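You operate a simulated robot arm through the tools that you are given. There is no shell and no other tool.

The job below is to be done with a simulated robot arm. You get a single attempt, and the scene is never put back.

Task
Push the funnel into the grey store bottle, tip the black-banded tumbler into it and put the funnel back.
Fine: the tumbler is back on its spot. Set down upright: black-banded tumbler.
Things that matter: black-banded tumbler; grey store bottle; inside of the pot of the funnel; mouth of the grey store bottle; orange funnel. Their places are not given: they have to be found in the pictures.

It is judged by the outcome, as a careful person would: the job done as asked, and still so three seconds after it is handed in. It fails if anything else is knocked over, pushed out of place, dropped, spilled or broken.

Robot
A 7-joint arm with a two-finger parallel gripper, fixed in place. Base frame: the origin is at the foot of the arm, x ahead of it, y to its left, z up. Readings come in m, rad, newtons and seconds.
With the tool pointing down near the work surface it reaches from about 0.28 to 0.72 m from the base axis. Its first joint turns from -2.496 to 2.496 rad. Payload 3 kg.
The TCP is the grasp point between the finger pads, 0.03 m short of the fingertips. In the tool frame z runs along the fingers and y along their closing line. The gripper opens to 0.094 m. The fingers are 0.028 m wide and 0.01 m thick; the gripper's body (0.05 by 0.096 m) begins 0.055 m behind the TCP.
Orientation is told as [roll, pitch, yaw] about the base's x, y, z axes, in that order, counted from this pose: with the fingers straight down and closing along the base's y, the tool's x points along the base's -x, its y along +y and its z along -z.

Tools
- The arm moves only by the tool arm_command. Its argument "rows" is one flat list of numbers, 7 for each row, row after row: the turn, a rotation vector about the base's x, y, z in units of 90 degrees (1.0 is 90 degrees), then the shift along the base's x, y, z in units of 200 mm (1.0 is 200 mm), then the closure, from 0 (fully open) to 1 (shut). In form: [ax, ay, az, dx, dy, dz, gripper, ax, ay, az, dx, dy, dz, gripper, ...]. A call has 1 to 20 rows; each row is the pose to reach, as a shift and turn from the pose commanded when the call began. A call with a number of a shift or a turn outside -1 to 1 is refused whole. Each row takes 0.2 s and may step no farther than 0.05 m and 0.15 rad from the row before; otherwise, or with a gripper value out of range, the whole call is refused. Where a pose cannot be reached the arm comes as near as it can. A force on the tool above 70 N (or 10 N above the force at the start of the call, whichever is more), or a blocked arm, ends the call early, and 0.2 s more pass. Each finger travels about 0.045 m/s and halts on what it meets, pressing with about 23 N; the grip force reading is that of the motor and also rises with nothing between the fingers. The clock runs only during rows and for 0.2 s after the last one: add rows that repeat a pose to give the fingers time. It gives the time, the measured TCP pose, the force on the tool (base axes), the opening and the grip force at its end, in the units of the frame above (readings bear some noise), with the torque about the TCP (base axes, N m) and any sound that the robot's microphone picked up.
- Cameras (640 x 400 px; columns grow to the right, rows downward): "scene" is fixed at [0.0521, 0.4997, 1.4004]; the picture's right is [-0.63, -0.78, 0.00], its down [-0.33, 0.27, -0.90] and it looks along [0.70, -0.57, -0.43] (base axes); focal length 306 px, centre (320, 200). "wrist" rides on the gripper at [0.076, 0.014, -0.103] in the tool frame; the picture's right is [-0.18, 0.98, 0.00], its down [-0.75, -0.14, -0.64] and it looks along [-0.63, -0.12, 0.77] (tool axes); focal length 243 px, centre (320, 200).
- snapshot(camera): a new picture of that camera. No time passes.
- move_column(by): slides the trunk up (or, below 0, down) by that many m; the arm rides with it, the base frame stays. It gives what a move gives, with no picture.
- measure_at(camera, pixels): for up to 12 pixels [column, row] of the newest picture of that camera ("zoom" is the newest enlarged one), the place [x, y, z] in the base frame of the surface seen there, good to about 0.002 m. No time passes.
- close_up(camera, box): a new picture of the part [left, top, right, bottom] of that camera's present view, enlarged. No time passes.
- sign_off(): hands the job in; it is judged then, once.

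Open the gripper and draw the arm clear of the work before you hand the job in, unless the task says otherwise.

The tools are called after ">>>" as name(argument=value, ...) on one line, values as JSON. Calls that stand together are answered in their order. arm_command: Moves the arm, as the interface text tells. Its arguments: {"type":"object","properties":{"rows":{"type":"array","items":{"type":"number"}}},"required":["rows"]} The other tools are called the same way: move_column (by) slides the trunk up or down; snapshot (camera) takes a picture; measure_at (camera, pixels) gives the place of the surface under pixels of a picture; close_up (camera, box) takes an enlarged picture of a part of a camera's view; sign_off () hands the job in.

At the start:

```text
clock: 0.0
tool_pos: [0.5016, 0.2183, 1.2965]
ee_rot: [0.0, 0.001, -0.001]
ft_force: [0.6, -0.4, -0.2]
ft_torque: [-0.01, -0.03, -0.04]
opening: 0.0939
grasp_force: 0.0
trunk travel left (down, up): [-0.275, 0.115]
```

scene: 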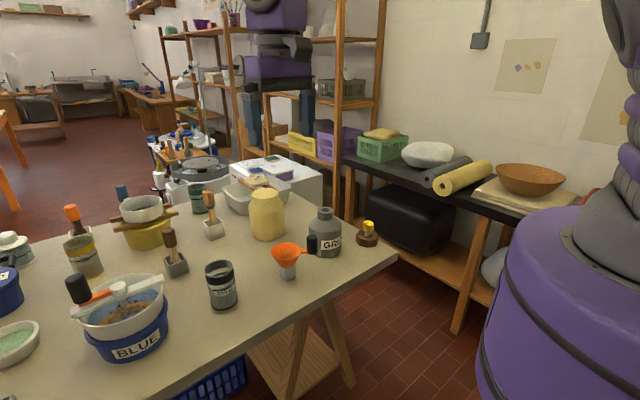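
wrist: 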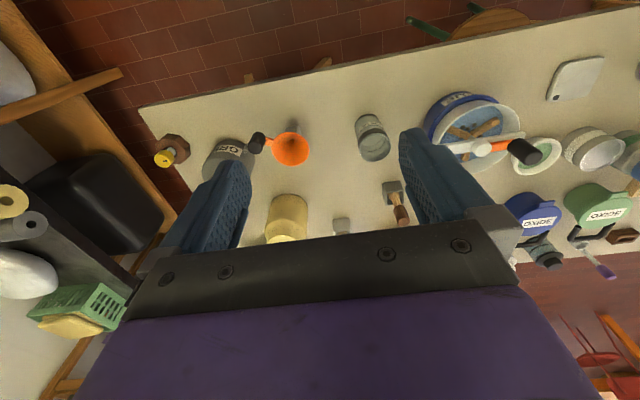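

The scene picture shows the tumbler near (221,285), the orange funnel in its pot near (290,260), and the grey bottle near (326,232). I'll take enlarged views to see them.

>>> close_up(camera="scene", box=[190, 180, 390, 320])

>>> close_up(camera="wrist", box=[140, 90, 420, 250])

```text
2.86 times, centred on (290, 250) of scene
```

zoom: 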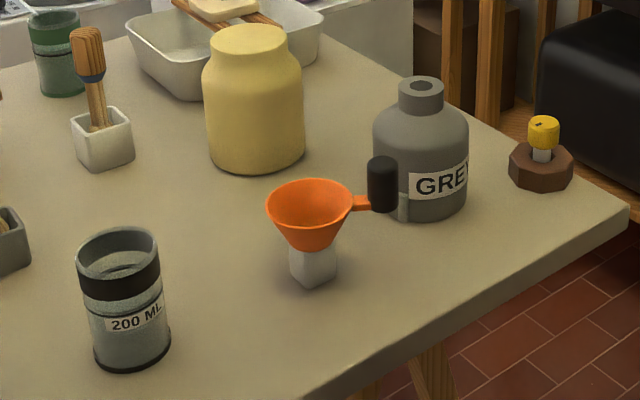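

```text
2.29 times, centred on (280, 170) of wrist
```

zoom: 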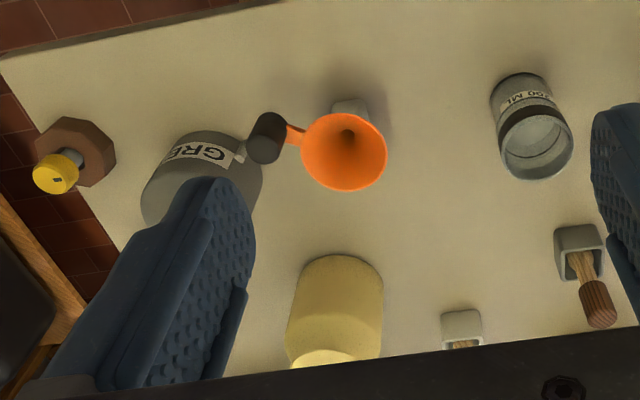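

The grey bottle, funnel in a square pot with a black handle, and black-banded tumbler are clear. I take a tighter scene view of the funnel and bottle, and then measure.

>>> close_up(camera="scene", box=[260, 200, 356, 290])

>>> measure_at(camera="scene", pixels=[[325, 209], [325, 215], [312, 243], [289, 253], [275, 250], [300, 250], [287, 261], [289, 273], [311, 237], [340, 250], [260, 295], [330, 270]])

```text
4.44 times, centred on (308, 245) of scene
```

zoom: 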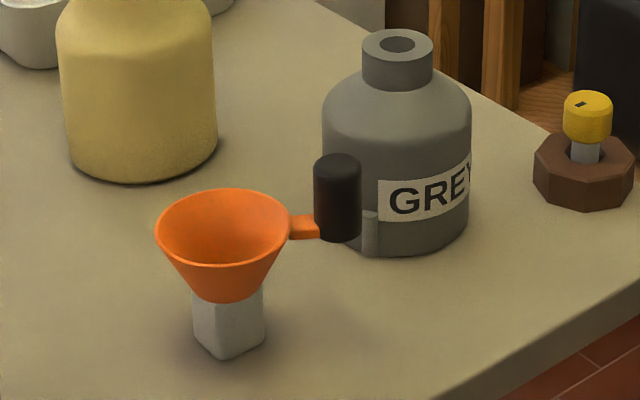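

```text
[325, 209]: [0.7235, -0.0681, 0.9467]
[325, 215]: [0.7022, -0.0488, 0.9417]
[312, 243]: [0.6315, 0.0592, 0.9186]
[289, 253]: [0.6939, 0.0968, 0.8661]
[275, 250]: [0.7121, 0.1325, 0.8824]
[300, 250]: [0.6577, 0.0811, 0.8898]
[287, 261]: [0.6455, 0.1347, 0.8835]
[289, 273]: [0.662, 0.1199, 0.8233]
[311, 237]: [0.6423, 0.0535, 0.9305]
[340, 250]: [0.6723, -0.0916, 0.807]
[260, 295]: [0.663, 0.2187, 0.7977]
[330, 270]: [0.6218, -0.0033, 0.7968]
```

I measure the bottle's neck rim, its mouth hole, the funnel rim and the handle on the enlarged picture.

>>> measure_at(camera="zoom", pixels=[[366, 44], [430, 46], [398, 33], [398, 56], [382, 44], [414, 44], [398, 38], [398, 51], [398, 45], [398, 90], [326, 110], [466, 110]])

>>> measure_at(camera="zoom", pixels=[[160, 225], [286, 220], [222, 191], [215, 265], [190, 200], [260, 200], [175, 252], [262, 252], [210, 240], [225, 240], [195, 330], [262, 330]])

>>> measure_at(camera="zoom", pixels=[[338, 157], [338, 165], [338, 200], [338, 236], [318, 200], [356, 200], [295, 228], [310, 230], [300, 222], [318, 165], [356, 165], [370, 235]])

```text
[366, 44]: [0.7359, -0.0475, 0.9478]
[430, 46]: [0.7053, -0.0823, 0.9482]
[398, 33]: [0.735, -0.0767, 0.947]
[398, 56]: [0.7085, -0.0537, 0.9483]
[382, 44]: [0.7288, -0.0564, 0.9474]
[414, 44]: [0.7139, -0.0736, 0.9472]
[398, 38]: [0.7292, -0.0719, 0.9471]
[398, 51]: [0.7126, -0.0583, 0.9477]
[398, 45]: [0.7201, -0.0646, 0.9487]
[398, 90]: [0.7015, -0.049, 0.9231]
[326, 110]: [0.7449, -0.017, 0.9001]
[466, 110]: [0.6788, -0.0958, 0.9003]
```

```text
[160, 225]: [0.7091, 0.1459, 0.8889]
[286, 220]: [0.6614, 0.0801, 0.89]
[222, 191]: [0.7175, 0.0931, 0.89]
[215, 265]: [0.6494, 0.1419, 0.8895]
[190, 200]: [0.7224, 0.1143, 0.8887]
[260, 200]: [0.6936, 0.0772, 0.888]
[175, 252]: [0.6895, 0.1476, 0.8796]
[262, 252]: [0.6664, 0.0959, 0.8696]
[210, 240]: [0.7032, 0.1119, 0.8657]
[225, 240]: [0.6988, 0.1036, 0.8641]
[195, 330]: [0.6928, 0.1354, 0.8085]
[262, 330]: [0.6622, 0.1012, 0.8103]
```

```text
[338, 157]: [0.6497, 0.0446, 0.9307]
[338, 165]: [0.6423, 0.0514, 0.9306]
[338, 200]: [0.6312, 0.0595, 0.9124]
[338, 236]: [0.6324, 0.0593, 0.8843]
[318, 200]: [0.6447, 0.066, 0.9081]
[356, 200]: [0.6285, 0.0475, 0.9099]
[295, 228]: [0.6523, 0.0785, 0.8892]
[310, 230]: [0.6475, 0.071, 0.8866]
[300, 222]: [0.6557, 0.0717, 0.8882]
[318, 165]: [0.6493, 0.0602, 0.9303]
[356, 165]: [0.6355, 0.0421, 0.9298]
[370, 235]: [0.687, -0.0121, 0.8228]
```

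Bottle mouth is about (0.721, -0.065, 0.948), the funnel about (0.684, 0.115), handle about (0.641, 0.052). Next I look closely at the tumbler and its surroundings.

>>> close_up(camera="scene", box=[190, 240, 270, 320])

>>> measure_at(camera="scene", pixels=[[395, 256], [340, 298], [270, 340], [200, 385], [140, 395], [175, 268], [213, 232], [266, 200], [266, 238], [130, 340], [110, 320], [368, 238]])

```text
5.00 times, centred on (230, 280) of scene
```

zoom: 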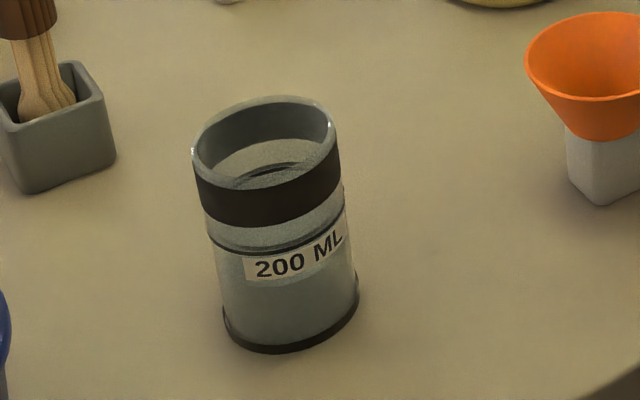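

```text
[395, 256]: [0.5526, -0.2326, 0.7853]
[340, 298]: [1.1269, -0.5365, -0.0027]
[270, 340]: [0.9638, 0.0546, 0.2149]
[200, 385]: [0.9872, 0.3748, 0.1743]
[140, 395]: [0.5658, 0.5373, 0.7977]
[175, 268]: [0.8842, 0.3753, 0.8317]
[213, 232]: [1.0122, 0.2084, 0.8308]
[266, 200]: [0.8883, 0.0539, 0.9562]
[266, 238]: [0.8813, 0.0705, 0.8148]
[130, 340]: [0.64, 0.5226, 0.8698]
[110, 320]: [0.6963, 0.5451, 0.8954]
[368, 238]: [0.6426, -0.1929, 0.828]
```

The tumbler holds grey contents with its level line visible. I measure its rim, base and the edge of the bench.

>>> measure_at(camera="zoom", pixels=[[196, 150], [335, 120], [265, 98], [268, 188], [230, 345], [300, 345], [355, 300], [268, 200], [268, 280], [265, 160], [222, 310], [270, 350]])

>>> measure_at(camera="scene", pixels=[[380, 264], [350, 282], [300, 312], [260, 337], [220, 360], [180, 385], [221, 306], [210, 270], [232, 262], [221, 276], [220, 262], [375, 262]])

```text
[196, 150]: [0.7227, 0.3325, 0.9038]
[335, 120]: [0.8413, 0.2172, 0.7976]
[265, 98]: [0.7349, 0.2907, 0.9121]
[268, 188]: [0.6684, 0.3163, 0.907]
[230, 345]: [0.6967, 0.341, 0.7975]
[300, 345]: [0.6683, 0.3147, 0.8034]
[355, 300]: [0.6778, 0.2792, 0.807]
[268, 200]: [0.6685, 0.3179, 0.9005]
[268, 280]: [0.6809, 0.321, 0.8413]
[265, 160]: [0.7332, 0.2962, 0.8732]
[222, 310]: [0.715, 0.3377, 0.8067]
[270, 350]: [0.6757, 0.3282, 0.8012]
```

```text
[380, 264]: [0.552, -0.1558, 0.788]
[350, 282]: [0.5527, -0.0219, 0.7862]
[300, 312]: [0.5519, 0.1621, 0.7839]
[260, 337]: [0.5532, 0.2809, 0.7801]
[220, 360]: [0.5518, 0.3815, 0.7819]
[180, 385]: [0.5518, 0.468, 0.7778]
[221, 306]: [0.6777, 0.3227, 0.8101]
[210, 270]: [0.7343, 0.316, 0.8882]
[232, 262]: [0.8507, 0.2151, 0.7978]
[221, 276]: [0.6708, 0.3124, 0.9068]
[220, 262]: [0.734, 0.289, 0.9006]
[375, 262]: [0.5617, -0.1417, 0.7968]
```

The tumbler stands at about (0.702, 0.304) with radius 0.036, rim at z 0.912; the bench edge is at x 0.552 and its top at z 0.797. I lower the trunk so the arm works at a comfortable height.

>>> move_column(by=-0.2)

```text
clock: 2.2
tool_pos: [0.5001, 0.2168, 1.0973]
ee_rot: [0.001, 0.001, 0.0]
ft_force: [0.4, -0.2, 0.7]
ft_torque: [0.01, -0.02, 0.0]
opening: 0.0939
grasp_force: 0.1
trunk travel left (down, up): [-0.075, 0.315]
```

The trunk came down 0.2 m and the tool is at (0.500, 0.217, 1.097). I take both pictures to see the arm and the work from here.

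>>> snapshot(camera="scene")

>>> snapshot(camera="wrist")

```text
taken
```

scene: 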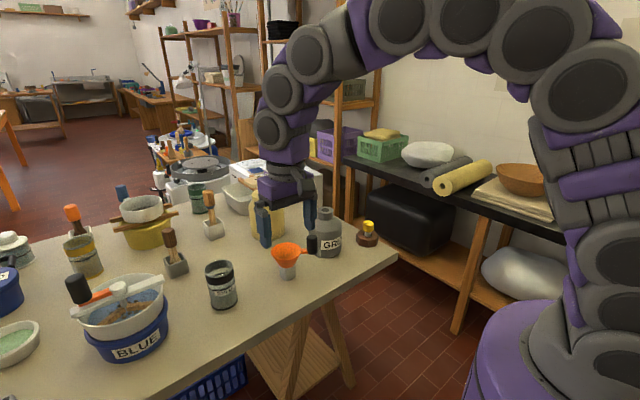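

```text
taken
```

wrist: 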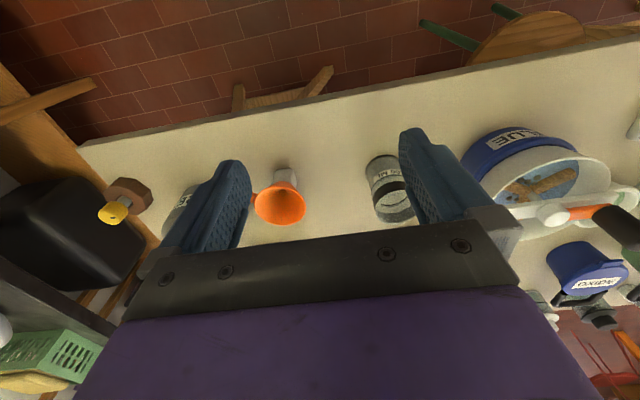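

The arm stands clear above the bench and the handle is at scene (311,243). I move above the funnel handle with the closing line set square to the handle-to-funnel direction (yaw about 55°).

>>> arm_command(rows=[0, 0, 0.0769, 0.0878, -0.1031, -0.0356, 0, 0, 0, 0.1539, 0.1756, -0.2063, -0.0713, 0, 0, 0, 0.2308, 0.2634, -0.3094, -0.1069, 0, 0, 0, 0.3078, 0.3513, -0.4125, -0.1425, 0, 0, 0, 0.3847, 0.4391, -0.5156, -0.1781, 0, 0, 0, 0.4616, 0.5269, -0.6188, -0.2138, 0, 0, 0, 0.5386, 0.6147, -0.7219, -0.2494, 0, 0, 0, 0.6155, 0.7025, -0.825, -0.285, 0, 0, 0, 0.6155, 0.7025, -0.825, -0.285, 0])

```text
clock: 4.2
tool_pos: [0.6388, 0.0523, 1.0396]
ee_rot: [0.002, 0.0, 0.967]
ft_force: [1.1, -0.5, 0.4]
ft_torque: [-0.01, 0.02, -0.01]
opening: 0.0939
grasp_force: 0.1
trunk travel left (down, up): [-0.075, 0.315]
```

The tool is above the handle at (0.639, 0.052, 1.040). I look through both cameras to check the handle against the finger gap.

>>> snapshot(camera="wrist")

>>> close_up(camera="scene", box=[240, 170, 368, 290])

```text
taken
```

wrist: 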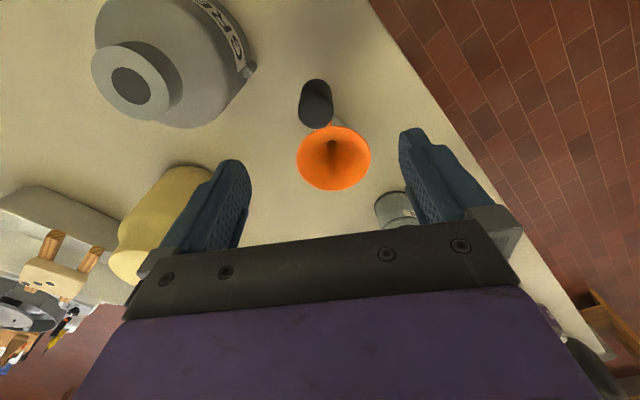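

```text
3.33 times, centred on (304, 230) of scene
```

zoom: 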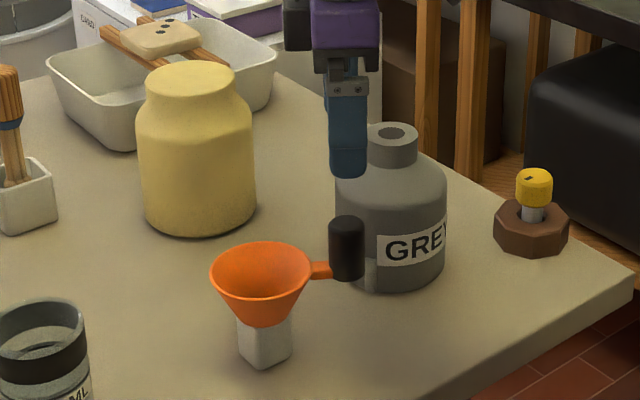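

The wrist picture shows the handle top at (318,88), the funnel at (334,158) and the bottle mouth at (131,86). I measure these from here for better coordinates.

>>> close_up(camera="wrist", box=[270, 60, 398, 200])

>>> measure_at(camera="wrist", pixels=[[131, 86], [115, 75], [147, 98], [92, 85], [168, 92], [125, 48], [128, 118], [318, 86], [302, 88], [333, 88], [316, 80], [318, 96]])

>>> measure_at(camera="wrist", pixels=[[299, 158], [369, 156], [334, 128], [336, 189], [333, 150], [334, 160], [334, 165], [332, 147], [309, 115], [327, 118], [318, 120], [330, 125]])

```text
2.86 times, centred on (334, 130) of wrist
```

zoom: 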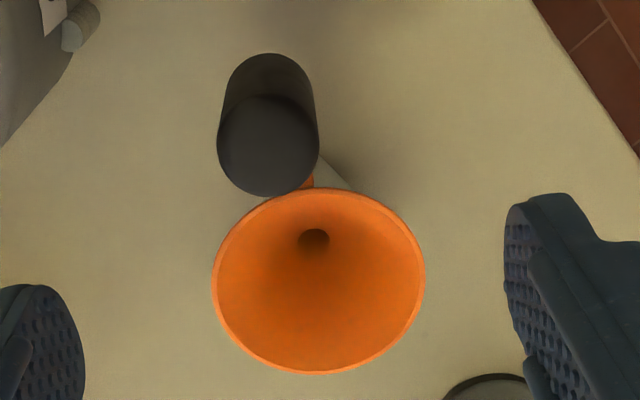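

```text
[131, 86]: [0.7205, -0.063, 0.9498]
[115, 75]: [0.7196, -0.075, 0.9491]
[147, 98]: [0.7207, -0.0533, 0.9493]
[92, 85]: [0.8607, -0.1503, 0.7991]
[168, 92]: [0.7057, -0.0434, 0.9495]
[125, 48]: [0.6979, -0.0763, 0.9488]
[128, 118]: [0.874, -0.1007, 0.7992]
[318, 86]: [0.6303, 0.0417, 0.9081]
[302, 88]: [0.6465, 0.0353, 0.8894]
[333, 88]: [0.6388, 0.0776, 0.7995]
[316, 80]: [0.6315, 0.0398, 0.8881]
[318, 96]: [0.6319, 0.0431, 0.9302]
```

```text
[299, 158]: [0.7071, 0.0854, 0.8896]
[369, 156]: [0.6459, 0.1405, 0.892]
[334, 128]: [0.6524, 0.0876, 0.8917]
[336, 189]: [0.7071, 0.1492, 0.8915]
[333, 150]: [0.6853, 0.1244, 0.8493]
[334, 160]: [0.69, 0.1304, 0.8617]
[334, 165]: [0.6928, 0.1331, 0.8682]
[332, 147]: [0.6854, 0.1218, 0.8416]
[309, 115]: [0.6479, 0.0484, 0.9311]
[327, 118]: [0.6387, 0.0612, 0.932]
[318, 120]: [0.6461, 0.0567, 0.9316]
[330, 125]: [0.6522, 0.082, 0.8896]
```

I measure the handle's top circle and the funnel's rim and throat on the enlarged picture.

>>> measure_at(camera="zoom", pixels=[[268, 146], [222, 146], [314, 146], [268, 100], [268, 192], [236, 115], [300, 115], [240, 178], [298, 178], [307, 183], [315, 240], [315, 235]])

>>> measure_at(camera="zoom", pixels=[[215, 285], [422, 285], [318, 192], [318, 371], [245, 225], [392, 225], [250, 345], [388, 345], [330, 165], [335, 175], [345, 185], [318, 245]])

```text
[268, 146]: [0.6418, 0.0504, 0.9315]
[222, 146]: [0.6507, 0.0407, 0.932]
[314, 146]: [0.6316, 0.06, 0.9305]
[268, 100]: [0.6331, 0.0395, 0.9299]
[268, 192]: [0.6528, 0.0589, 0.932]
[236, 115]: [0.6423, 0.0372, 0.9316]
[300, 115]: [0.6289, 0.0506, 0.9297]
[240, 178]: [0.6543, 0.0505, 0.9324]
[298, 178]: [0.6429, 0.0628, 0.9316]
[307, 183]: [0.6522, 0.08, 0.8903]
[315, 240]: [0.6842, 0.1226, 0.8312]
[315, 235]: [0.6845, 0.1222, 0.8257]
```

```text
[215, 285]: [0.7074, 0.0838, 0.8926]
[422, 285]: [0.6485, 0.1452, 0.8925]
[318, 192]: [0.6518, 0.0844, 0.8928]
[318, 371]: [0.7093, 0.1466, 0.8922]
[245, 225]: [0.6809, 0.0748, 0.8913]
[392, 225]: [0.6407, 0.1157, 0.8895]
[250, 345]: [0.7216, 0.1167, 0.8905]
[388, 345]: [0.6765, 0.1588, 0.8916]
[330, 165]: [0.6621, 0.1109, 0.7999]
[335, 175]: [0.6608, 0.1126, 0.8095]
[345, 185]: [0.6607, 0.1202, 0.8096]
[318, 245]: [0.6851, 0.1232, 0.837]
```

The handle centre is (0.642, 0.050), top z 0.931; the funnel centre is about (0.680, 0.116). I now enlarge the bottle mouth.

>>> close_up(camera="wrist", box=[70, 30, 200, 130])

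```text
4.00 times, centred on (135, 80) of wrist
```

zoom: 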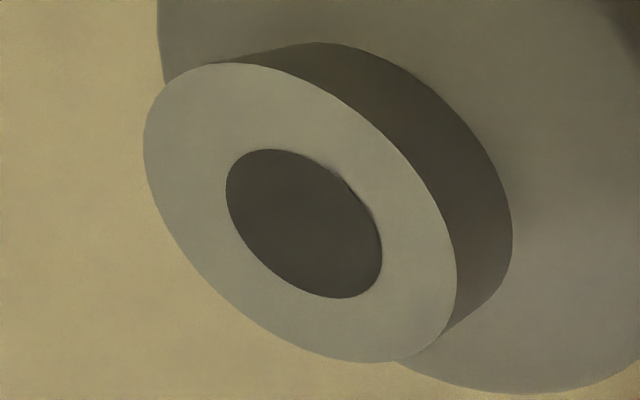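

>>> measure_at(camera="zoom", pixels=[[150, 120], [452, 290], [230, 68], [390, 358], [180, 80], [420, 345], [360, 110], [240, 310], [302, 222], [232, 180], [378, 255], [300, 160]])

>>> measure_at(camera="zoom", pixels=[[255, 153], [340, 294], [310, 290], [370, 220], [260, 220], [340, 250], [148, 150], [455, 260], [320, 80], [290, 340], [345, 185], [265, 270]])

```text
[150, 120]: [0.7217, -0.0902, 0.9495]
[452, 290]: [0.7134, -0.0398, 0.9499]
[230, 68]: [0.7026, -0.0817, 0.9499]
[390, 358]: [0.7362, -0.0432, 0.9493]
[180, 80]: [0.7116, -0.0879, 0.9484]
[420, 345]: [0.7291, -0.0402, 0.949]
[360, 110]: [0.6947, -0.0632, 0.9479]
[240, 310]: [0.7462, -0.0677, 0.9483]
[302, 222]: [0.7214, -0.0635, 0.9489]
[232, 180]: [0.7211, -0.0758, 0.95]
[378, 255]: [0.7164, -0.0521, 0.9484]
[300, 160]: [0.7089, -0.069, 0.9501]
```

```text
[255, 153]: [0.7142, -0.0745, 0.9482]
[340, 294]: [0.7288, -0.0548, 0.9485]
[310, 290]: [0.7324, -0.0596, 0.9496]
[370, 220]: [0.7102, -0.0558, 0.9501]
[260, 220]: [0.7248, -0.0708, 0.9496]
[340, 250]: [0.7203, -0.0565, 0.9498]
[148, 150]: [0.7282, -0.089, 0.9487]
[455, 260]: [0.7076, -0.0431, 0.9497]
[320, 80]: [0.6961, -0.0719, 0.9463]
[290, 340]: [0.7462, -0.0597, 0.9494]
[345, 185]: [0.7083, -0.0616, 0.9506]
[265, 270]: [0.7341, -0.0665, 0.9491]
```

The bottle mouth is centred at about (0.720, -0.065, 0.949) with a hole radius near 12 mm. I trim the yaw by 4° and descend with open fingers around the handle to z about 0.906.

>>> arm_command(rows=[0, 0, 0.047, 0.01, -0.008, -0.1, 0, 0, 0, 0.047, 0.01, -0.008, -0.25, 0, 0, 0, 0.047, 0.01, -0.008, -0.4, 0, 0, 0, 0.047, 0.01, -0.008, -0.52, 0, 0, 0, 0.047, 0.01, -0.008, -0.62, 0, 0, 0, 0.047, 0.01, -0.008, -0.67, 0, 0, 0, 0.047, 0.01, -0.008, -0.67, 0])

```text
clock: 5.8
tool_pos: [0.6411, 0.0499, 0.9045]
ee_rot: [0.003, 0.002, 1.042]
ft_force: [0.1, 0.5, -0.4]
ft_torque: [0.0, 0.0, 0.0]
opening: 0.094
grasp_force: 0.0
trunk travel left (down, up): [-0.075, 0.315]
```

The tool reads (0.641, 0.050, 0.905) with no contact force. I check the handle between the fingers in both views before closing.

>>> snapshot(camera="wrist")

>>> close_up(camera="scene", box=[250, 190, 362, 290])

```text
taken
```

wrist: 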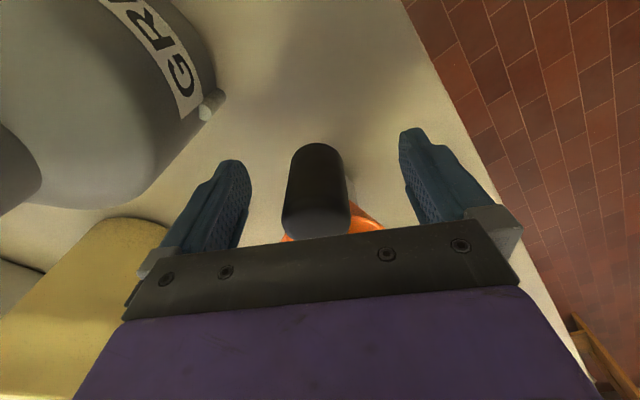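

```text
4.00 times, centred on (306, 240) of scene
```

zoom: 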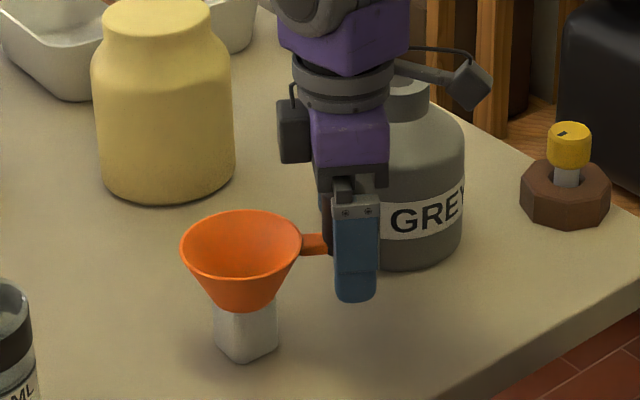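

The handle sits centred between the open fingers in the wrist view (about (318,190)), so I close the gripper on it.

>>> arm_command(rows=[0, 0, 0, 0, 0, 0, 0.3, 0, 0, 0, 0, 0, 0, 0.6, 0, 0, 0, 0, 0, 0, 0.8, 0, 0, 0, 0, 0, 0, 1, 0, 0, 0, 0, 0, 0, 1, 0, 0, 0, 0, 0, 0, 1, 0, 0, 0, 0, 0, 0, 1])

```text
clock: 7.4
tool_pos: [0.6406, 0.0519, 0.9048]
ee_rot: [0.003, 0.0, 1.042]
ft_force: [0.1, -0.5, 0.0]
ft_torque: [0.04, -0.02, 0.03]
opening: 0.0315
grasp_force: 22.9
trunk travel left (down, up): [-0.075, 0.315]
```

The fingers hold the handle at 31.5 mm opening with 22.9 N. I lift slowly by 40 mm and check that the funnel follows.

>>> arm_command(rows=[0, 0, 0, 0, 0, 0.025, 1, 0, 0, 0, 0, 0, 0.06, 1, 0, 0, 0, 0, 0, 0.1, 1, 0, 0, 0, 0, 0, 0.15, 1, 0, 0, 0, 0, 0, 0.2, 1, 0, 0, 0, 0, 0, 0.2, 1])

>>> close_up(camera="scene", box=[250, 190, 362, 290])

```text
clock: 8.8
tool_pos: [0.6415, 0.0494, 0.9456]
ee_rot: [0.002, 0.0, 1.041]
ft_force: [0.1, -0.3, -1.5]
ft_torque: [-0.1, 0.01, -0.02]
opening: 0.0315
grasp_force: 22.9
trunk travel left (down, up): [-0.075, 0.315]
```

```text
4.00 times, centred on (306, 240) of scene
```

zoom: 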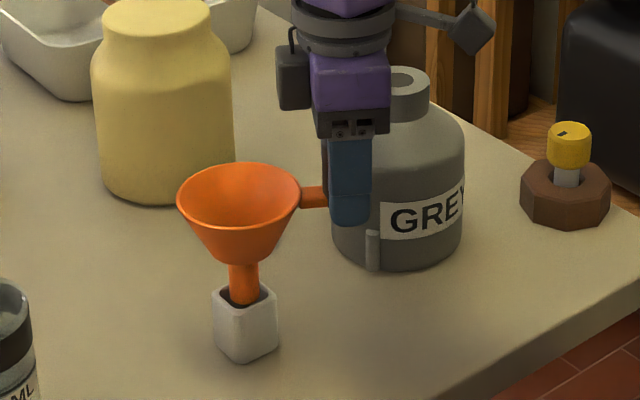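

The funnel follows and its stem is sliding out of the pot (zoom (243,285)). I lift it a further 0.15 m clear of everything.

>>> arm_command(rows=[0, 0, 0, 0, 0, 0.08, 1, 0, 0, 0, 0, 0, 0.18, 1, 0, 0, 0, 0, 0, 0.3, 1, 0, 0, 0, 0, 0, 0.42, 1, 0, 0, 0, 0, 0, 0.54, 1, 0, 0, 0, 0, 0, 0.64, 1, 0, 0, 0, 0, 0, 0.72, 1, 0, 0, 0, 0, 0, 0.75, 1, 0, 0, 0, 0, 0, 0.75, 1])

>>> close_up(camera="scene", box=[240, 140, 368, 290])

>>> snapshot(camera="wrist")

```text
clock: 10.8
tool_pos: [0.6429, 0.0511, 1.0953]
ee_rot: [0.003, 0.0, 1.041]
ft_force: [-0.9, -0.2, -1.5]
ft_torque: [-0.1, 0.06, -0.02]
opening: 0.0315
grasp_force: 23.6
trunk travel left (down, up): [-0.075, 0.315]
```

```text
2.67 times, centred on (304, 215) of scene
```

zoom: 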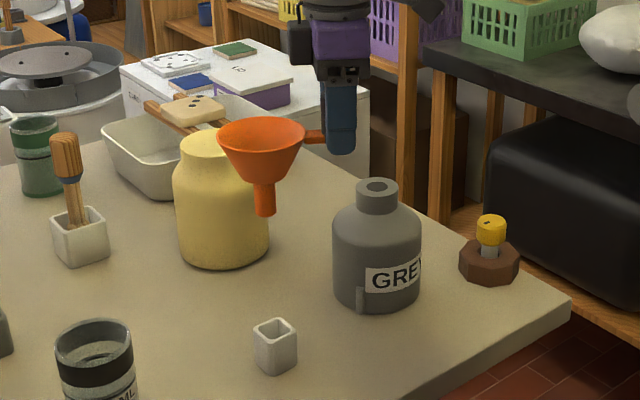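

```text
taken
```

wrist: 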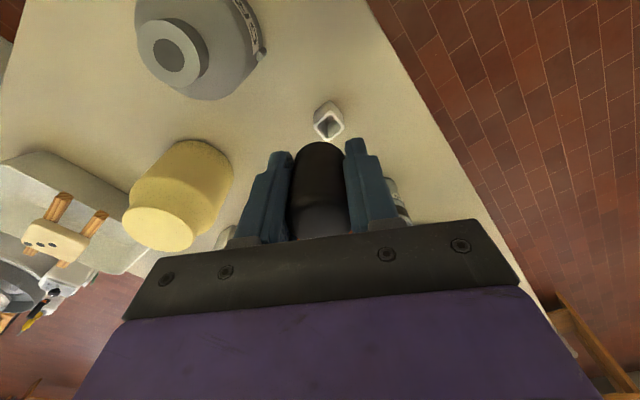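

The funnel hangs level from the handle and the empty pot is visible at zoom (275,345). I measure the funnel rim, stem tip and pot from the scene view.

>>> measure_at(camera="zoom", pixels=[[220, 136], [303, 138], [262, 121], [254, 210], [275, 210], [265, 214], [265, 187], [240, 170], [275, 325], [275, 333], [256, 331], [295, 330]])

>>> close_up(camera="scene", box=[310, 240, 364, 290])

```text
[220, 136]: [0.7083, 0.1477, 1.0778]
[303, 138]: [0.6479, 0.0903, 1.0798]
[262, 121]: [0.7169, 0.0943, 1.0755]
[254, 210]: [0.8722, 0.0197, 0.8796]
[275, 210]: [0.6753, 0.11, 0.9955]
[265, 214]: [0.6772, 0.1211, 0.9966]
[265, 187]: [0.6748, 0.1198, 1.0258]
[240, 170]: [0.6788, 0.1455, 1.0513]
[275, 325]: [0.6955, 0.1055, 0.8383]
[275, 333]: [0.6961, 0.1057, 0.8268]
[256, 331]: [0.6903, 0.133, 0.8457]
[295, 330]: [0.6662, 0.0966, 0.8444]
```

```text
8.00 times, centred on (337, 265) of scene
```

zoom: 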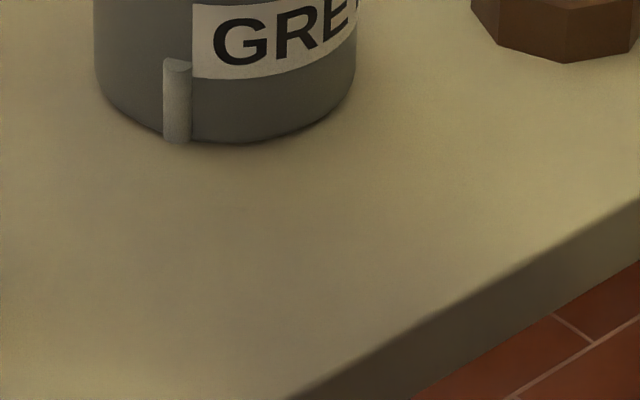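

Rim is at z 1.078 and the stem tip at about 0.996. I zoom onto the stem for its diameter and on the pot for its place.

>>> close_up(camera="scene", box=[260, 180, 308, 225])

```text
8.89 times, centred on (284, 202) of scene
```

zoom: 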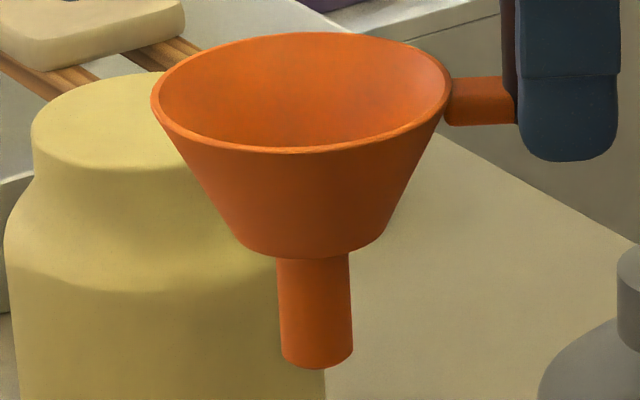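

The stem has a flat shoulder above it. I measure stem edges, tip and rim on this enlarged picture.

>>> measure_at(camera="zoom", pixels=[[282, 320], [351, 320], [317, 320], [317, 340], [300, 340], [335, 340], [317, 280], [317, 365], [245, 240], [380, 240], [280, 256], [348, 256]])

>>> measure_at(camera="zoom", pixels=[[154, 95], [446, 75], [300, 34], [300, 152], [190, 60], [400, 45], [190, 138], [410, 135], [300, 350], [334, 350], [290, 350], [345, 350]])

```text
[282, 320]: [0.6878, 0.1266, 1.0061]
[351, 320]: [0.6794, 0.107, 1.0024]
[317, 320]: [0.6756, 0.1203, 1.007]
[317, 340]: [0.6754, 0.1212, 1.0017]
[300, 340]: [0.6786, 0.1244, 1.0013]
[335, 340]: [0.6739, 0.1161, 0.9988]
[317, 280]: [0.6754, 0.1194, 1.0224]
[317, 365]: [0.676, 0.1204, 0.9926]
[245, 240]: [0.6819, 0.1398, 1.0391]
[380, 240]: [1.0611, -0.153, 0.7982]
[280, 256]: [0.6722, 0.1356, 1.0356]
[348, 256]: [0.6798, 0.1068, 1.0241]
```

```text
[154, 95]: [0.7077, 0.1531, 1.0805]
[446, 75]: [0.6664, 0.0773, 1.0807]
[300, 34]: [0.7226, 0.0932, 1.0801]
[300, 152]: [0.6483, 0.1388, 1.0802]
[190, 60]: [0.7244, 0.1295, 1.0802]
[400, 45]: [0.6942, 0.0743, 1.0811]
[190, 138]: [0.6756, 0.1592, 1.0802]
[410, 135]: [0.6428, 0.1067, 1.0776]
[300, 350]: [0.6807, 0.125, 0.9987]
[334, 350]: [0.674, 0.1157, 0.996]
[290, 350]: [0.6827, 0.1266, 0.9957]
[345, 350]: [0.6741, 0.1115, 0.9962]
```

Stem radius is about 10.7 mm against a 12.5 mm hole, so I will align visually. I carry the funnel at this height to a hover above the bottle mouth.

>>> arm_command(rows=[0, 0, 0, 0.01, -0.05, 0, 1, 0, 0, 0, 0.03, -0.16, 0, 1, 0, 0, 0, 0.06, -0.3, 0, 1, 0, 0, 0, 0.09, -0.45, 0, 1, 0, 0, 0, 0.12, -0.6, 0, 1, 0, 0, 0, 0.15, -0.74, 0, 1, 0, 0, 0, 0.17, -0.85, 0, 1, 0, 0, 0, 0.18, -0.9, 0, 1, 0, 0, 0, 0.18, -0.9, 0, 1])

>>> close_up(camera="scene", box=[285, 160, 365, 230])

```text
clock: 12.8
tool_pos: [0.6774, -0.1302, 1.0949]
ee_rot: [0.002, -0.001, 1.042]
ft_force: [-0.1, 0.1, -2.2]
ft_torque: [-0.07, 0.04, -0.04]
opening: 0.0314
grasp_force: 23.0
trunk travel left (down, up): [-0.075, 0.315]
```

```text
5.71 times, centred on (325, 195) of scene
```

zoom: 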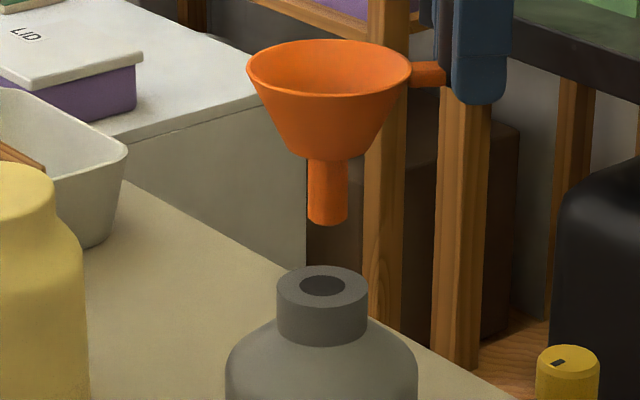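

The stem (zoom column 327) hovers above the mouth (column 322), slightly to the right. I measure the stem and hole in the same picture to get the relative offset.

>>> measure_at(camera="zoom", pixels=[[310, 200], [346, 200], [327, 200], [328, 215], [328, 180], [315, 215], [340, 215], [322, 286], [303, 285], [342, 285], [322, 277], [322, 295]])

>>> measure_at(camera="zoom", pixels=[[250, 75], [408, 70], [330, 42], [330, 97], [270, 52], [395, 88], [390, 52], [270, 90], [280, 286], [364, 290], [322, 267], [322, 307]])

>>> close_up(camera="scene", box=[301, 180, 349, 218])

```text
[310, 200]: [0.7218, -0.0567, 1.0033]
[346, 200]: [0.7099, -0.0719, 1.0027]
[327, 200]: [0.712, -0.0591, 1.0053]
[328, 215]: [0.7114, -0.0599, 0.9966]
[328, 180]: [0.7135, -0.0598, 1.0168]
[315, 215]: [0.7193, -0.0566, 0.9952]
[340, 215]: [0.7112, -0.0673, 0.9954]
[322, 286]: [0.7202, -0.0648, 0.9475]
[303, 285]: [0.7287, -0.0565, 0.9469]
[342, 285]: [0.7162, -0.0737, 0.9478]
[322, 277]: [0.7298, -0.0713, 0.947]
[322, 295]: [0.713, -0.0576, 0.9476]
```

```text
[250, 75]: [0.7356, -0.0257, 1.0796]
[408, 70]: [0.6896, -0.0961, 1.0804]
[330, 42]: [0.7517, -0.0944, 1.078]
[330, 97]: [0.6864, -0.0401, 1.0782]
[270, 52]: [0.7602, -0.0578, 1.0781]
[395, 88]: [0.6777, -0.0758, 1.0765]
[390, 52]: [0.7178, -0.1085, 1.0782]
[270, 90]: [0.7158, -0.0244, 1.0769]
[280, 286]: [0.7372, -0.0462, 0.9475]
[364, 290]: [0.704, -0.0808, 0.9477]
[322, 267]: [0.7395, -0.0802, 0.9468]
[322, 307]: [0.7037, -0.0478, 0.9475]
```

```text
10.53 times, centred on (325, 199) of scene
```

zoom: 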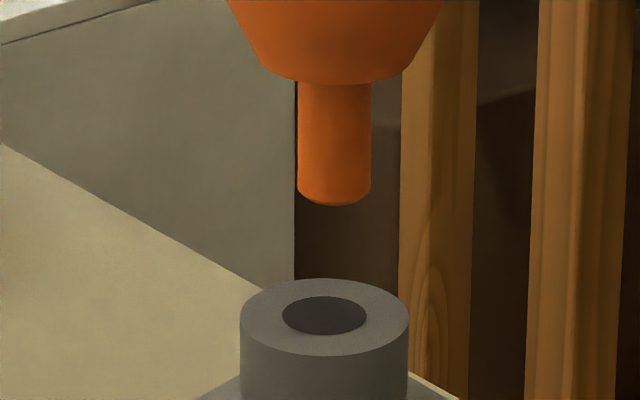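

The stem is about 2.6 mm to the image right of the hole, so I shift by (+1.6, +2.0) mm and descend 37 mm to bring the tip just above the mouth.

>>> arm_command(rows=[0, 0, 0, 0.008, 0.01, 0, 1, 0, 0, 0, 0.008, 0.01, -0.04, 1, 0, 0, 0, 0.008, 0.01, -0.09, 1, 0, 0, 0, 0.008, 0.01, -0.14, 1, 0, 0, 0, 0.008, 0.01, -0.175, 1, 0, 0, 0, 0.008, 0.01, -0.185, 1, 0, 0, 0, 0.008, 0.01, -0.185, 1])

>>> close_up(camera="scene", box=[301, 185, 349, 223])

```text
clock: 14.4
tool_pos: [0.6797, -0.1288, 1.0587]
ee_rot: [0.003, -0.001, 1.041]
ft_force: [0.6, -0.3, -2.3]
ft_torque: [-0.07, 0.06, -0.04]
opening: 0.0316
grasp_force: 22.7
trunk travel left (down, up): [-0.075, 0.315]
```

```text
10.53 times, centred on (325, 204) of scene
```

zoom: 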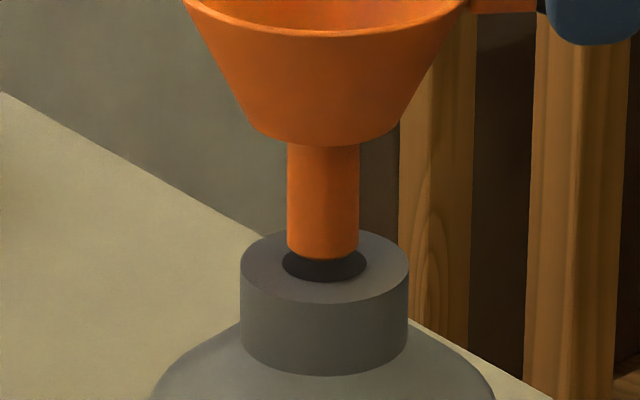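

The stem tip is now just above the mouth: its columns 288–358 sit inside the hole's 282–367. I measure both again to judge the depth alignment.

>>> measure_at(camera="zoom", pixels=[[323, 250], [323, 240], [323, 220], [323, 200], [323, 180], [323, 160], [310, 230], [336, 230], [323, 256], [300, 230], [346, 230], [323, 190]])

>>> measure_at(camera="zoom", pixels=[[325, 272], [325, 278], [310, 274], [340, 274], [325, 290], [325, 299], [246, 260], [404, 260], [270, 240], [380, 240], [290, 140], [350, 140]])

```text
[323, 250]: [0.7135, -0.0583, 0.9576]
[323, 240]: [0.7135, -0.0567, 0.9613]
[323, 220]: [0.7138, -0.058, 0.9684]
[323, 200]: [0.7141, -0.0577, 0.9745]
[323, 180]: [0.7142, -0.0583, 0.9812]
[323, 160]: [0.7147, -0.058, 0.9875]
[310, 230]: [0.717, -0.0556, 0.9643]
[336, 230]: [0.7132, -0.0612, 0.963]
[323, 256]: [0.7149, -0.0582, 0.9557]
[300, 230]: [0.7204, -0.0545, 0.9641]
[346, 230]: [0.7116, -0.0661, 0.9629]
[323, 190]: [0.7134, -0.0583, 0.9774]
```

```text
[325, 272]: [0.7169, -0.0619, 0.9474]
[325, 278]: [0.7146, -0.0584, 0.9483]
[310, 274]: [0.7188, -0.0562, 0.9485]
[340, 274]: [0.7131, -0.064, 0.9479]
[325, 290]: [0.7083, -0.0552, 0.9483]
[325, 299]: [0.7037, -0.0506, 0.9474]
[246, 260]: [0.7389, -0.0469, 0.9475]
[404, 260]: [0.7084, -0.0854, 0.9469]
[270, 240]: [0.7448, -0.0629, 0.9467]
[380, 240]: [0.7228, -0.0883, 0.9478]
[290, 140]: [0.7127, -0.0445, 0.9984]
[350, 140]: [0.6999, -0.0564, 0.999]
```

The stem centre and the hole centre agree within about 1.5 mm. I check the wrist view too for a second angle.

>>> snapshot(camera="wrist")

```text
taken
```

wrist: 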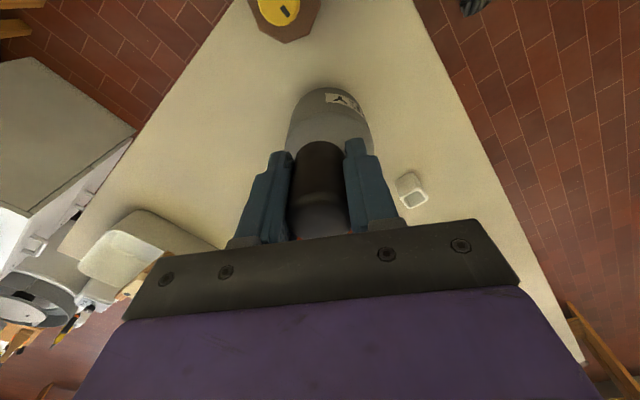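

The wrist view hides the mouth behind the handle, so I rely on the scene view. I descend 4 mm more and look again.

>>> arm_command(rows=[0, 0, 0, 0, 0, -0.01, 1, 0, 0, 0, 0, 0, -0.02, 1, 0, 0, 0, 0, 0, -0.02, 1])

>>> close_up(camera="scene", box=[313, 198, 337, 217])

```text
clock: 15.2
tool_pos: [0.6796, -0.1273, 1.0558]
ee_rot: [0.001, 0.001, 1.042]
ft_force: [-0.1, -0.6, -1.1]
ft_torque: [-0.09, 0.03, 0.02]
opening: 0.0315
grasp_force: 23.6
trunk travel left (down, up): [-0.075, 0.315]
```

```text
16.00 times, centred on (325, 208) of scene
```

zoom: 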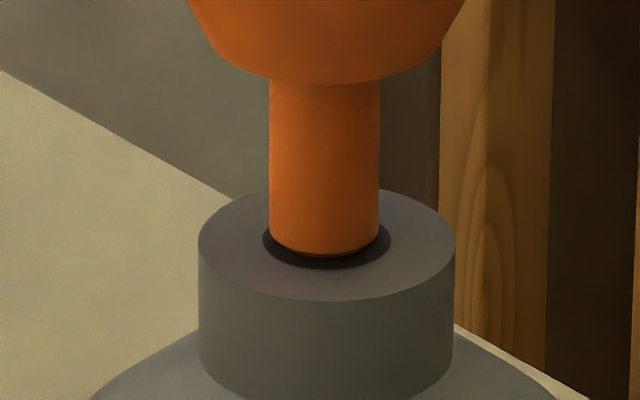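

The stem sits inside the hole outline (columns 269–380 within 262–392). I nudge it 0.5 mm right and 1 mm away, drop 2 mm more and look again.

>>> arm_command(rows=[0, 0, 0, 0.0025, -0.005, 0, 1, 0, 0, 0, 0.0025, -0.005, -0.01, 1, 0, 0, 0, 0.0025, -0.005, -0.01, 1])

>>> close_up(camera="scene", box=[313, 198, 337, 217])

```text
clock: 16.0
tool_pos: [0.6816, -0.1292, 1.053]
ee_rot: [0.001, -0.001, 1.041]
ft_force: [1.3, 0.6, -0.6]
ft_torque: [-0.08, 0.04, 0.0]
opening: 0.031
grasp_force: 23.4
trunk travel left (down, up): [-0.075, 0.315]
```

```text
16.00 times, centred on (325, 208) of scene
```

zoom: 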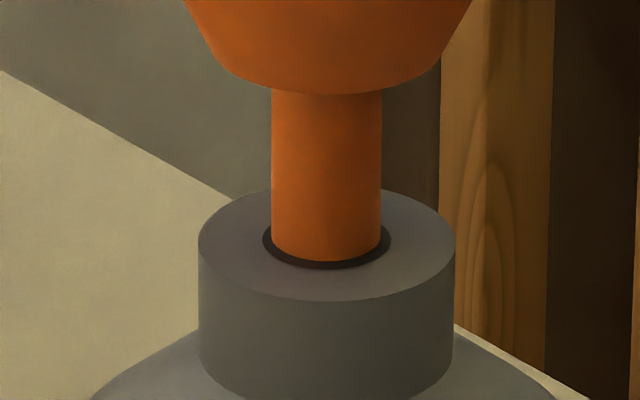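

The stem is centred left-right now (272–381 within 262–392). I nudge 0.8 mm away from the camera and go down 4 mm, watching the force.

>>> arm_command(rows=[0, 0, 0, 0.003, -0.0025, 0, 1, 0, 0, 0, 0.003, -0.0025, -0.01, 1, 0, 0, 0, 0.003, -0.0025, -0.02, 1, 0, 0, 0, 0.003, -0.0025, -0.02, 1])

>>> close_up(camera="scene", box=[313, 198, 337, 217])

```text
clock: 17.0
tool_pos: [0.6818, -0.1305, 1.0482]
ee_rot: [0.002, 0.001, 1.04]
ft_force: [0.0, 0.6, -1.5]
ft_torque: [-0.07, 0.05, 0.0]
opening: 0.0317
grasp_force: 23.2
trunk travel left (down, up): [-0.075, 0.315]
```

```text
16.00 times, centred on (325, 208) of scene
```

zoom: 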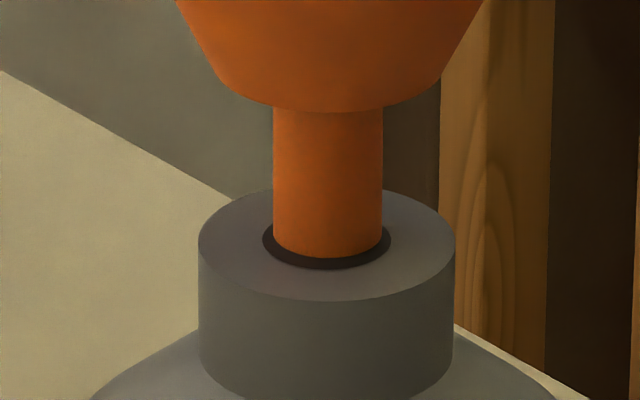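

The stem now passes the mouth plane without force. I measure the stem surface and the dark ring around it to see how well it is centred in depth.

>>> measure_at(camera="zoom", pixels=[[328, 254], [328, 245], [328, 230], [328, 210], [328, 190], [328, 170], [328, 150], [328, 264], [300, 260], [356, 260], [266, 240], [388, 240]])

>>> measure_at(camera="zoom", pixels=[[275, 200], [381, 200], [275, 230], [381, 230], [201, 245], [452, 245], [327, 298], [255, 200], [400, 200], [400, 285], [255, 285], [328, 275]])

```text
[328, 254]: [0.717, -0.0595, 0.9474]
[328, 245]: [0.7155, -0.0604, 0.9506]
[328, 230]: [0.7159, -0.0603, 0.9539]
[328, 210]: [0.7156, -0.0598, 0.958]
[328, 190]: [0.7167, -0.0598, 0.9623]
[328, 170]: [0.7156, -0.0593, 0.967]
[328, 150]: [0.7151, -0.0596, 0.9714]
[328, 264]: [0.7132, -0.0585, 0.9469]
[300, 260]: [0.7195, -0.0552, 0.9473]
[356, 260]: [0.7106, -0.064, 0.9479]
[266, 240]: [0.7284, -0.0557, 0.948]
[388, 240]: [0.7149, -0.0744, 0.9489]
```

```text
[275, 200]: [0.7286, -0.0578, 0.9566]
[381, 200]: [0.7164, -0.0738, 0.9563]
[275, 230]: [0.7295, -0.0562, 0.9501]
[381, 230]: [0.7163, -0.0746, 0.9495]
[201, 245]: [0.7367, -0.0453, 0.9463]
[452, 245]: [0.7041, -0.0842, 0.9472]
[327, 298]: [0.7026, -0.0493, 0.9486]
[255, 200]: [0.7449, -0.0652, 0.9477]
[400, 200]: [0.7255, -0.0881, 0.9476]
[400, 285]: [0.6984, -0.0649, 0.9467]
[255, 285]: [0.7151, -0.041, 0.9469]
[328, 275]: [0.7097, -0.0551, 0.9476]
```

The stem measures about 3–4 mm too far from the camera relative to the neck centre (0.721, -0.065), with no contact force. I nudge it 2.5 mm back toward the camera at this height and look again.

>>> arm_command(rows=[0, 0, 0, -0.005, 0.004, 0, 1, 0, 0, 0, -0.0097, 0.0079, 0, 1, 0, 0, 0, -0.0097, 0.0079, 0, 1])

>>> close_up(camera="scene", box=[313, 198, 337, 217])

```text
clock: 17.8
tool_pos: [0.6791, -0.128, 1.0496]
ee_rot: [0.001, -0.002, 1.043]
ft_force: [0.4, 0.0, -1.9]
ft_torque: [-0.08, 0.09, 0.02]
opening: 0.0317
grasp_force: 23.1
trunk travel left (down, up): [-0.075, 0.315]
```

```text
16.00 times, centred on (325, 208) of scene
```

zoom: 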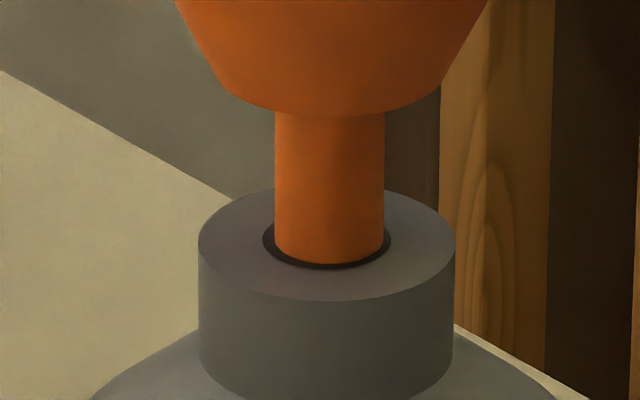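

The stem is now well centred (gap ring visible all round, 3 px right of centre). I trim 0.8 mm in y and lower 27 mm, watching force.

>>> arm_command(rows=[0, 0, 0, 0, 0.004, 0, 1, 0, 0, 0, 0, 0.004, -0.02, 1, 0, 0, 0, 0, 0.004, -0.045, 1, 0, 0, 0, 0, 0.004, -0.07, 1, 0, 0, 0, 0, 0.004, -0.095, 1, 0, 0, 0, 0, 0.004, -0.12, 1, 0, 0, 0, 0, 0.004, -0.135, 1, 0, 0, 0, 0, 0.004, -0.135, 1])

>>> close_up(camera="scene", box=[301, 180, 349, 218])

```text
clock: 19.6
tool_pos: [0.6777, -0.1274, 1.0206]
ee_rot: [0.001, -0.001, 1.043]
ft_force: [0.9, 0.2, -1.4]
ft_torque: [-0.07, 0.07, 0.01]
opening: 0.0314
grasp_force: 23.4
trunk travel left (down, up): [-0.075, 0.315]
```

```text
10.53 times, centred on (325, 199) of scene
```

zoom: 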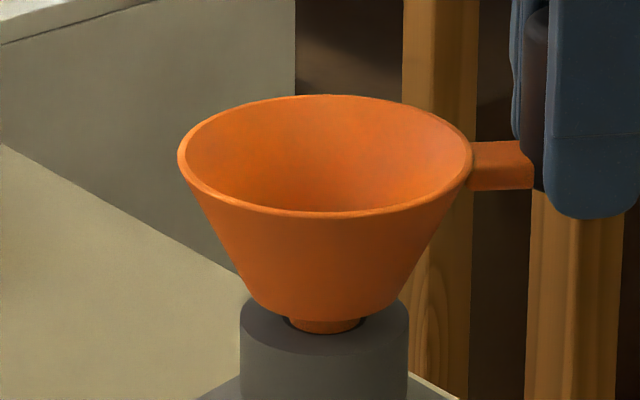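

The stem is almost fully in, with about 4–5 mm left beneath the shoulder. I lower another 4 mm gently.

>>> arm_command(rows=[0, 0, 0, 0, 0, -0.005, 1, 0, 0, 0, 0, 0, -0.01, 1, 0, 0, 0, 0, 0, -0.015, 1, 0, 0, 0, 0, 0, -0.02, 1, 0, 0, 0, 0, 0, -0.02, 1])

>>> close_up(camera="scene", box=[301, 180, 349, 218])

```text
clock: 20.8
tool_pos: [0.6787, -0.1285, 1.0184]
ee_rot: [0.001, -0.001, 1.041]
ft_force: [-0.6, -0.6, -1.6]
ft_torque: [-0.07, 0.03, -0.06]
opening: 0.0316
grasp_force: 22.5
trunk travel left (down, up): [-0.075, 0.315]
```

```text
10.53 times, centred on (325, 199) of scene
```

zoom: 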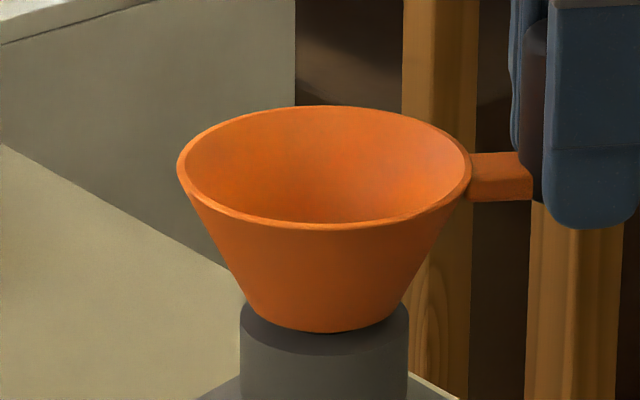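

The shoulder is almost at the rim and the force is still just the funnel's weight (-1.6 N). I lower a further 2 mm in small steps to seat it.

>>> arm_command(rows=[0, 0, 0, 0, 0, -0.004, 1, 0, 0, 0, 0, 0, -0.008, 1, 0, 0, 0, 0, 0, -0.01, 1, 0, 0, 0, 0, 0, -0.01, 1])

```text
clock: 21.8
tool_pos: [0.6786, -0.1277, 1.0165]
ee_rot: [0.001, -0.003, 1.043]
ft_force: [-0.6, 0.4, -2.1]
ft_torque: [-0.12, 0.05, -0.02]
opening: 0.0314
grasp_force: 23.1
trunk travel left (down, up): [-0.075, 0.315]
```

No contact yet at z 1.0165. I go another 2 mm down and look.

>>> arm_command(rows=[0, 0, 0, 0, 0, -0.004, 1, 0, 0, 0, 0, 0, -0.008, 1, 0, 0, 0, 0, 0, -0.01, 1, 0, 0, 0, 0, 0, -0.01, 1])

>>> close_up(camera="scene", box=[301, 180, 349, 218])

```text
clock: 22.8
tool_pos: [0.679, -0.128, 1.0134]
ee_rot: [0.002, -0.001, 1.041]
ft_force: [-0.7, 1.4, -0.1]
ft_torque: [0.15, 0.26, 0.09]
opening: 0.0314
grasp_force: 23.0
trunk travel left (down, up): [-0.075, 0.315]
```

```text
10.53 times, centred on (325, 199) of scene
```

zoom: 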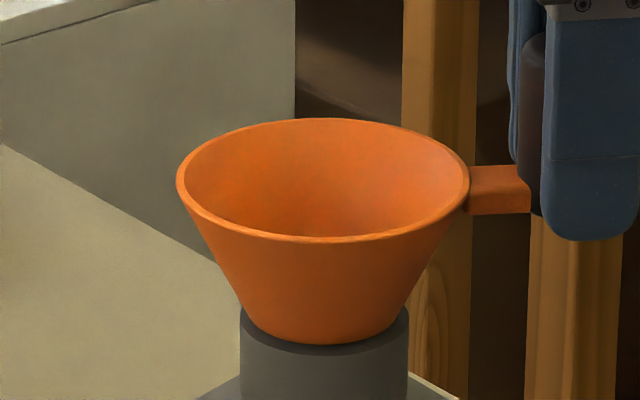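

Contact has begun: the vertical force rose by 2 N and torque changed, and the shoulder now meets the rim. I press 1.5 mm further to push it home.

>>> arm_command(rows=[0, 0, 0, 0, 0, -0.003, 1, 0, 0, 0, 0, 0, -0.006, 1, 0, 0, 0, 0, 0, -0.0075, 1, 0, 0, 0, 0, 0, -0.0075, 1])

```text
clock: 23.8
tool_pos: [0.6787, -0.1269, 1.0137]
ee_rot: [0.0, -0.001, 1.041]
ft_force: [3.1, -0.4, 14.9]
ft_torque: [0.25, 0.47, 0.04]
opening: 0.0313
grasp_force: 23.0
trunk travel left (down, up): [-0.075, 0.315]
```

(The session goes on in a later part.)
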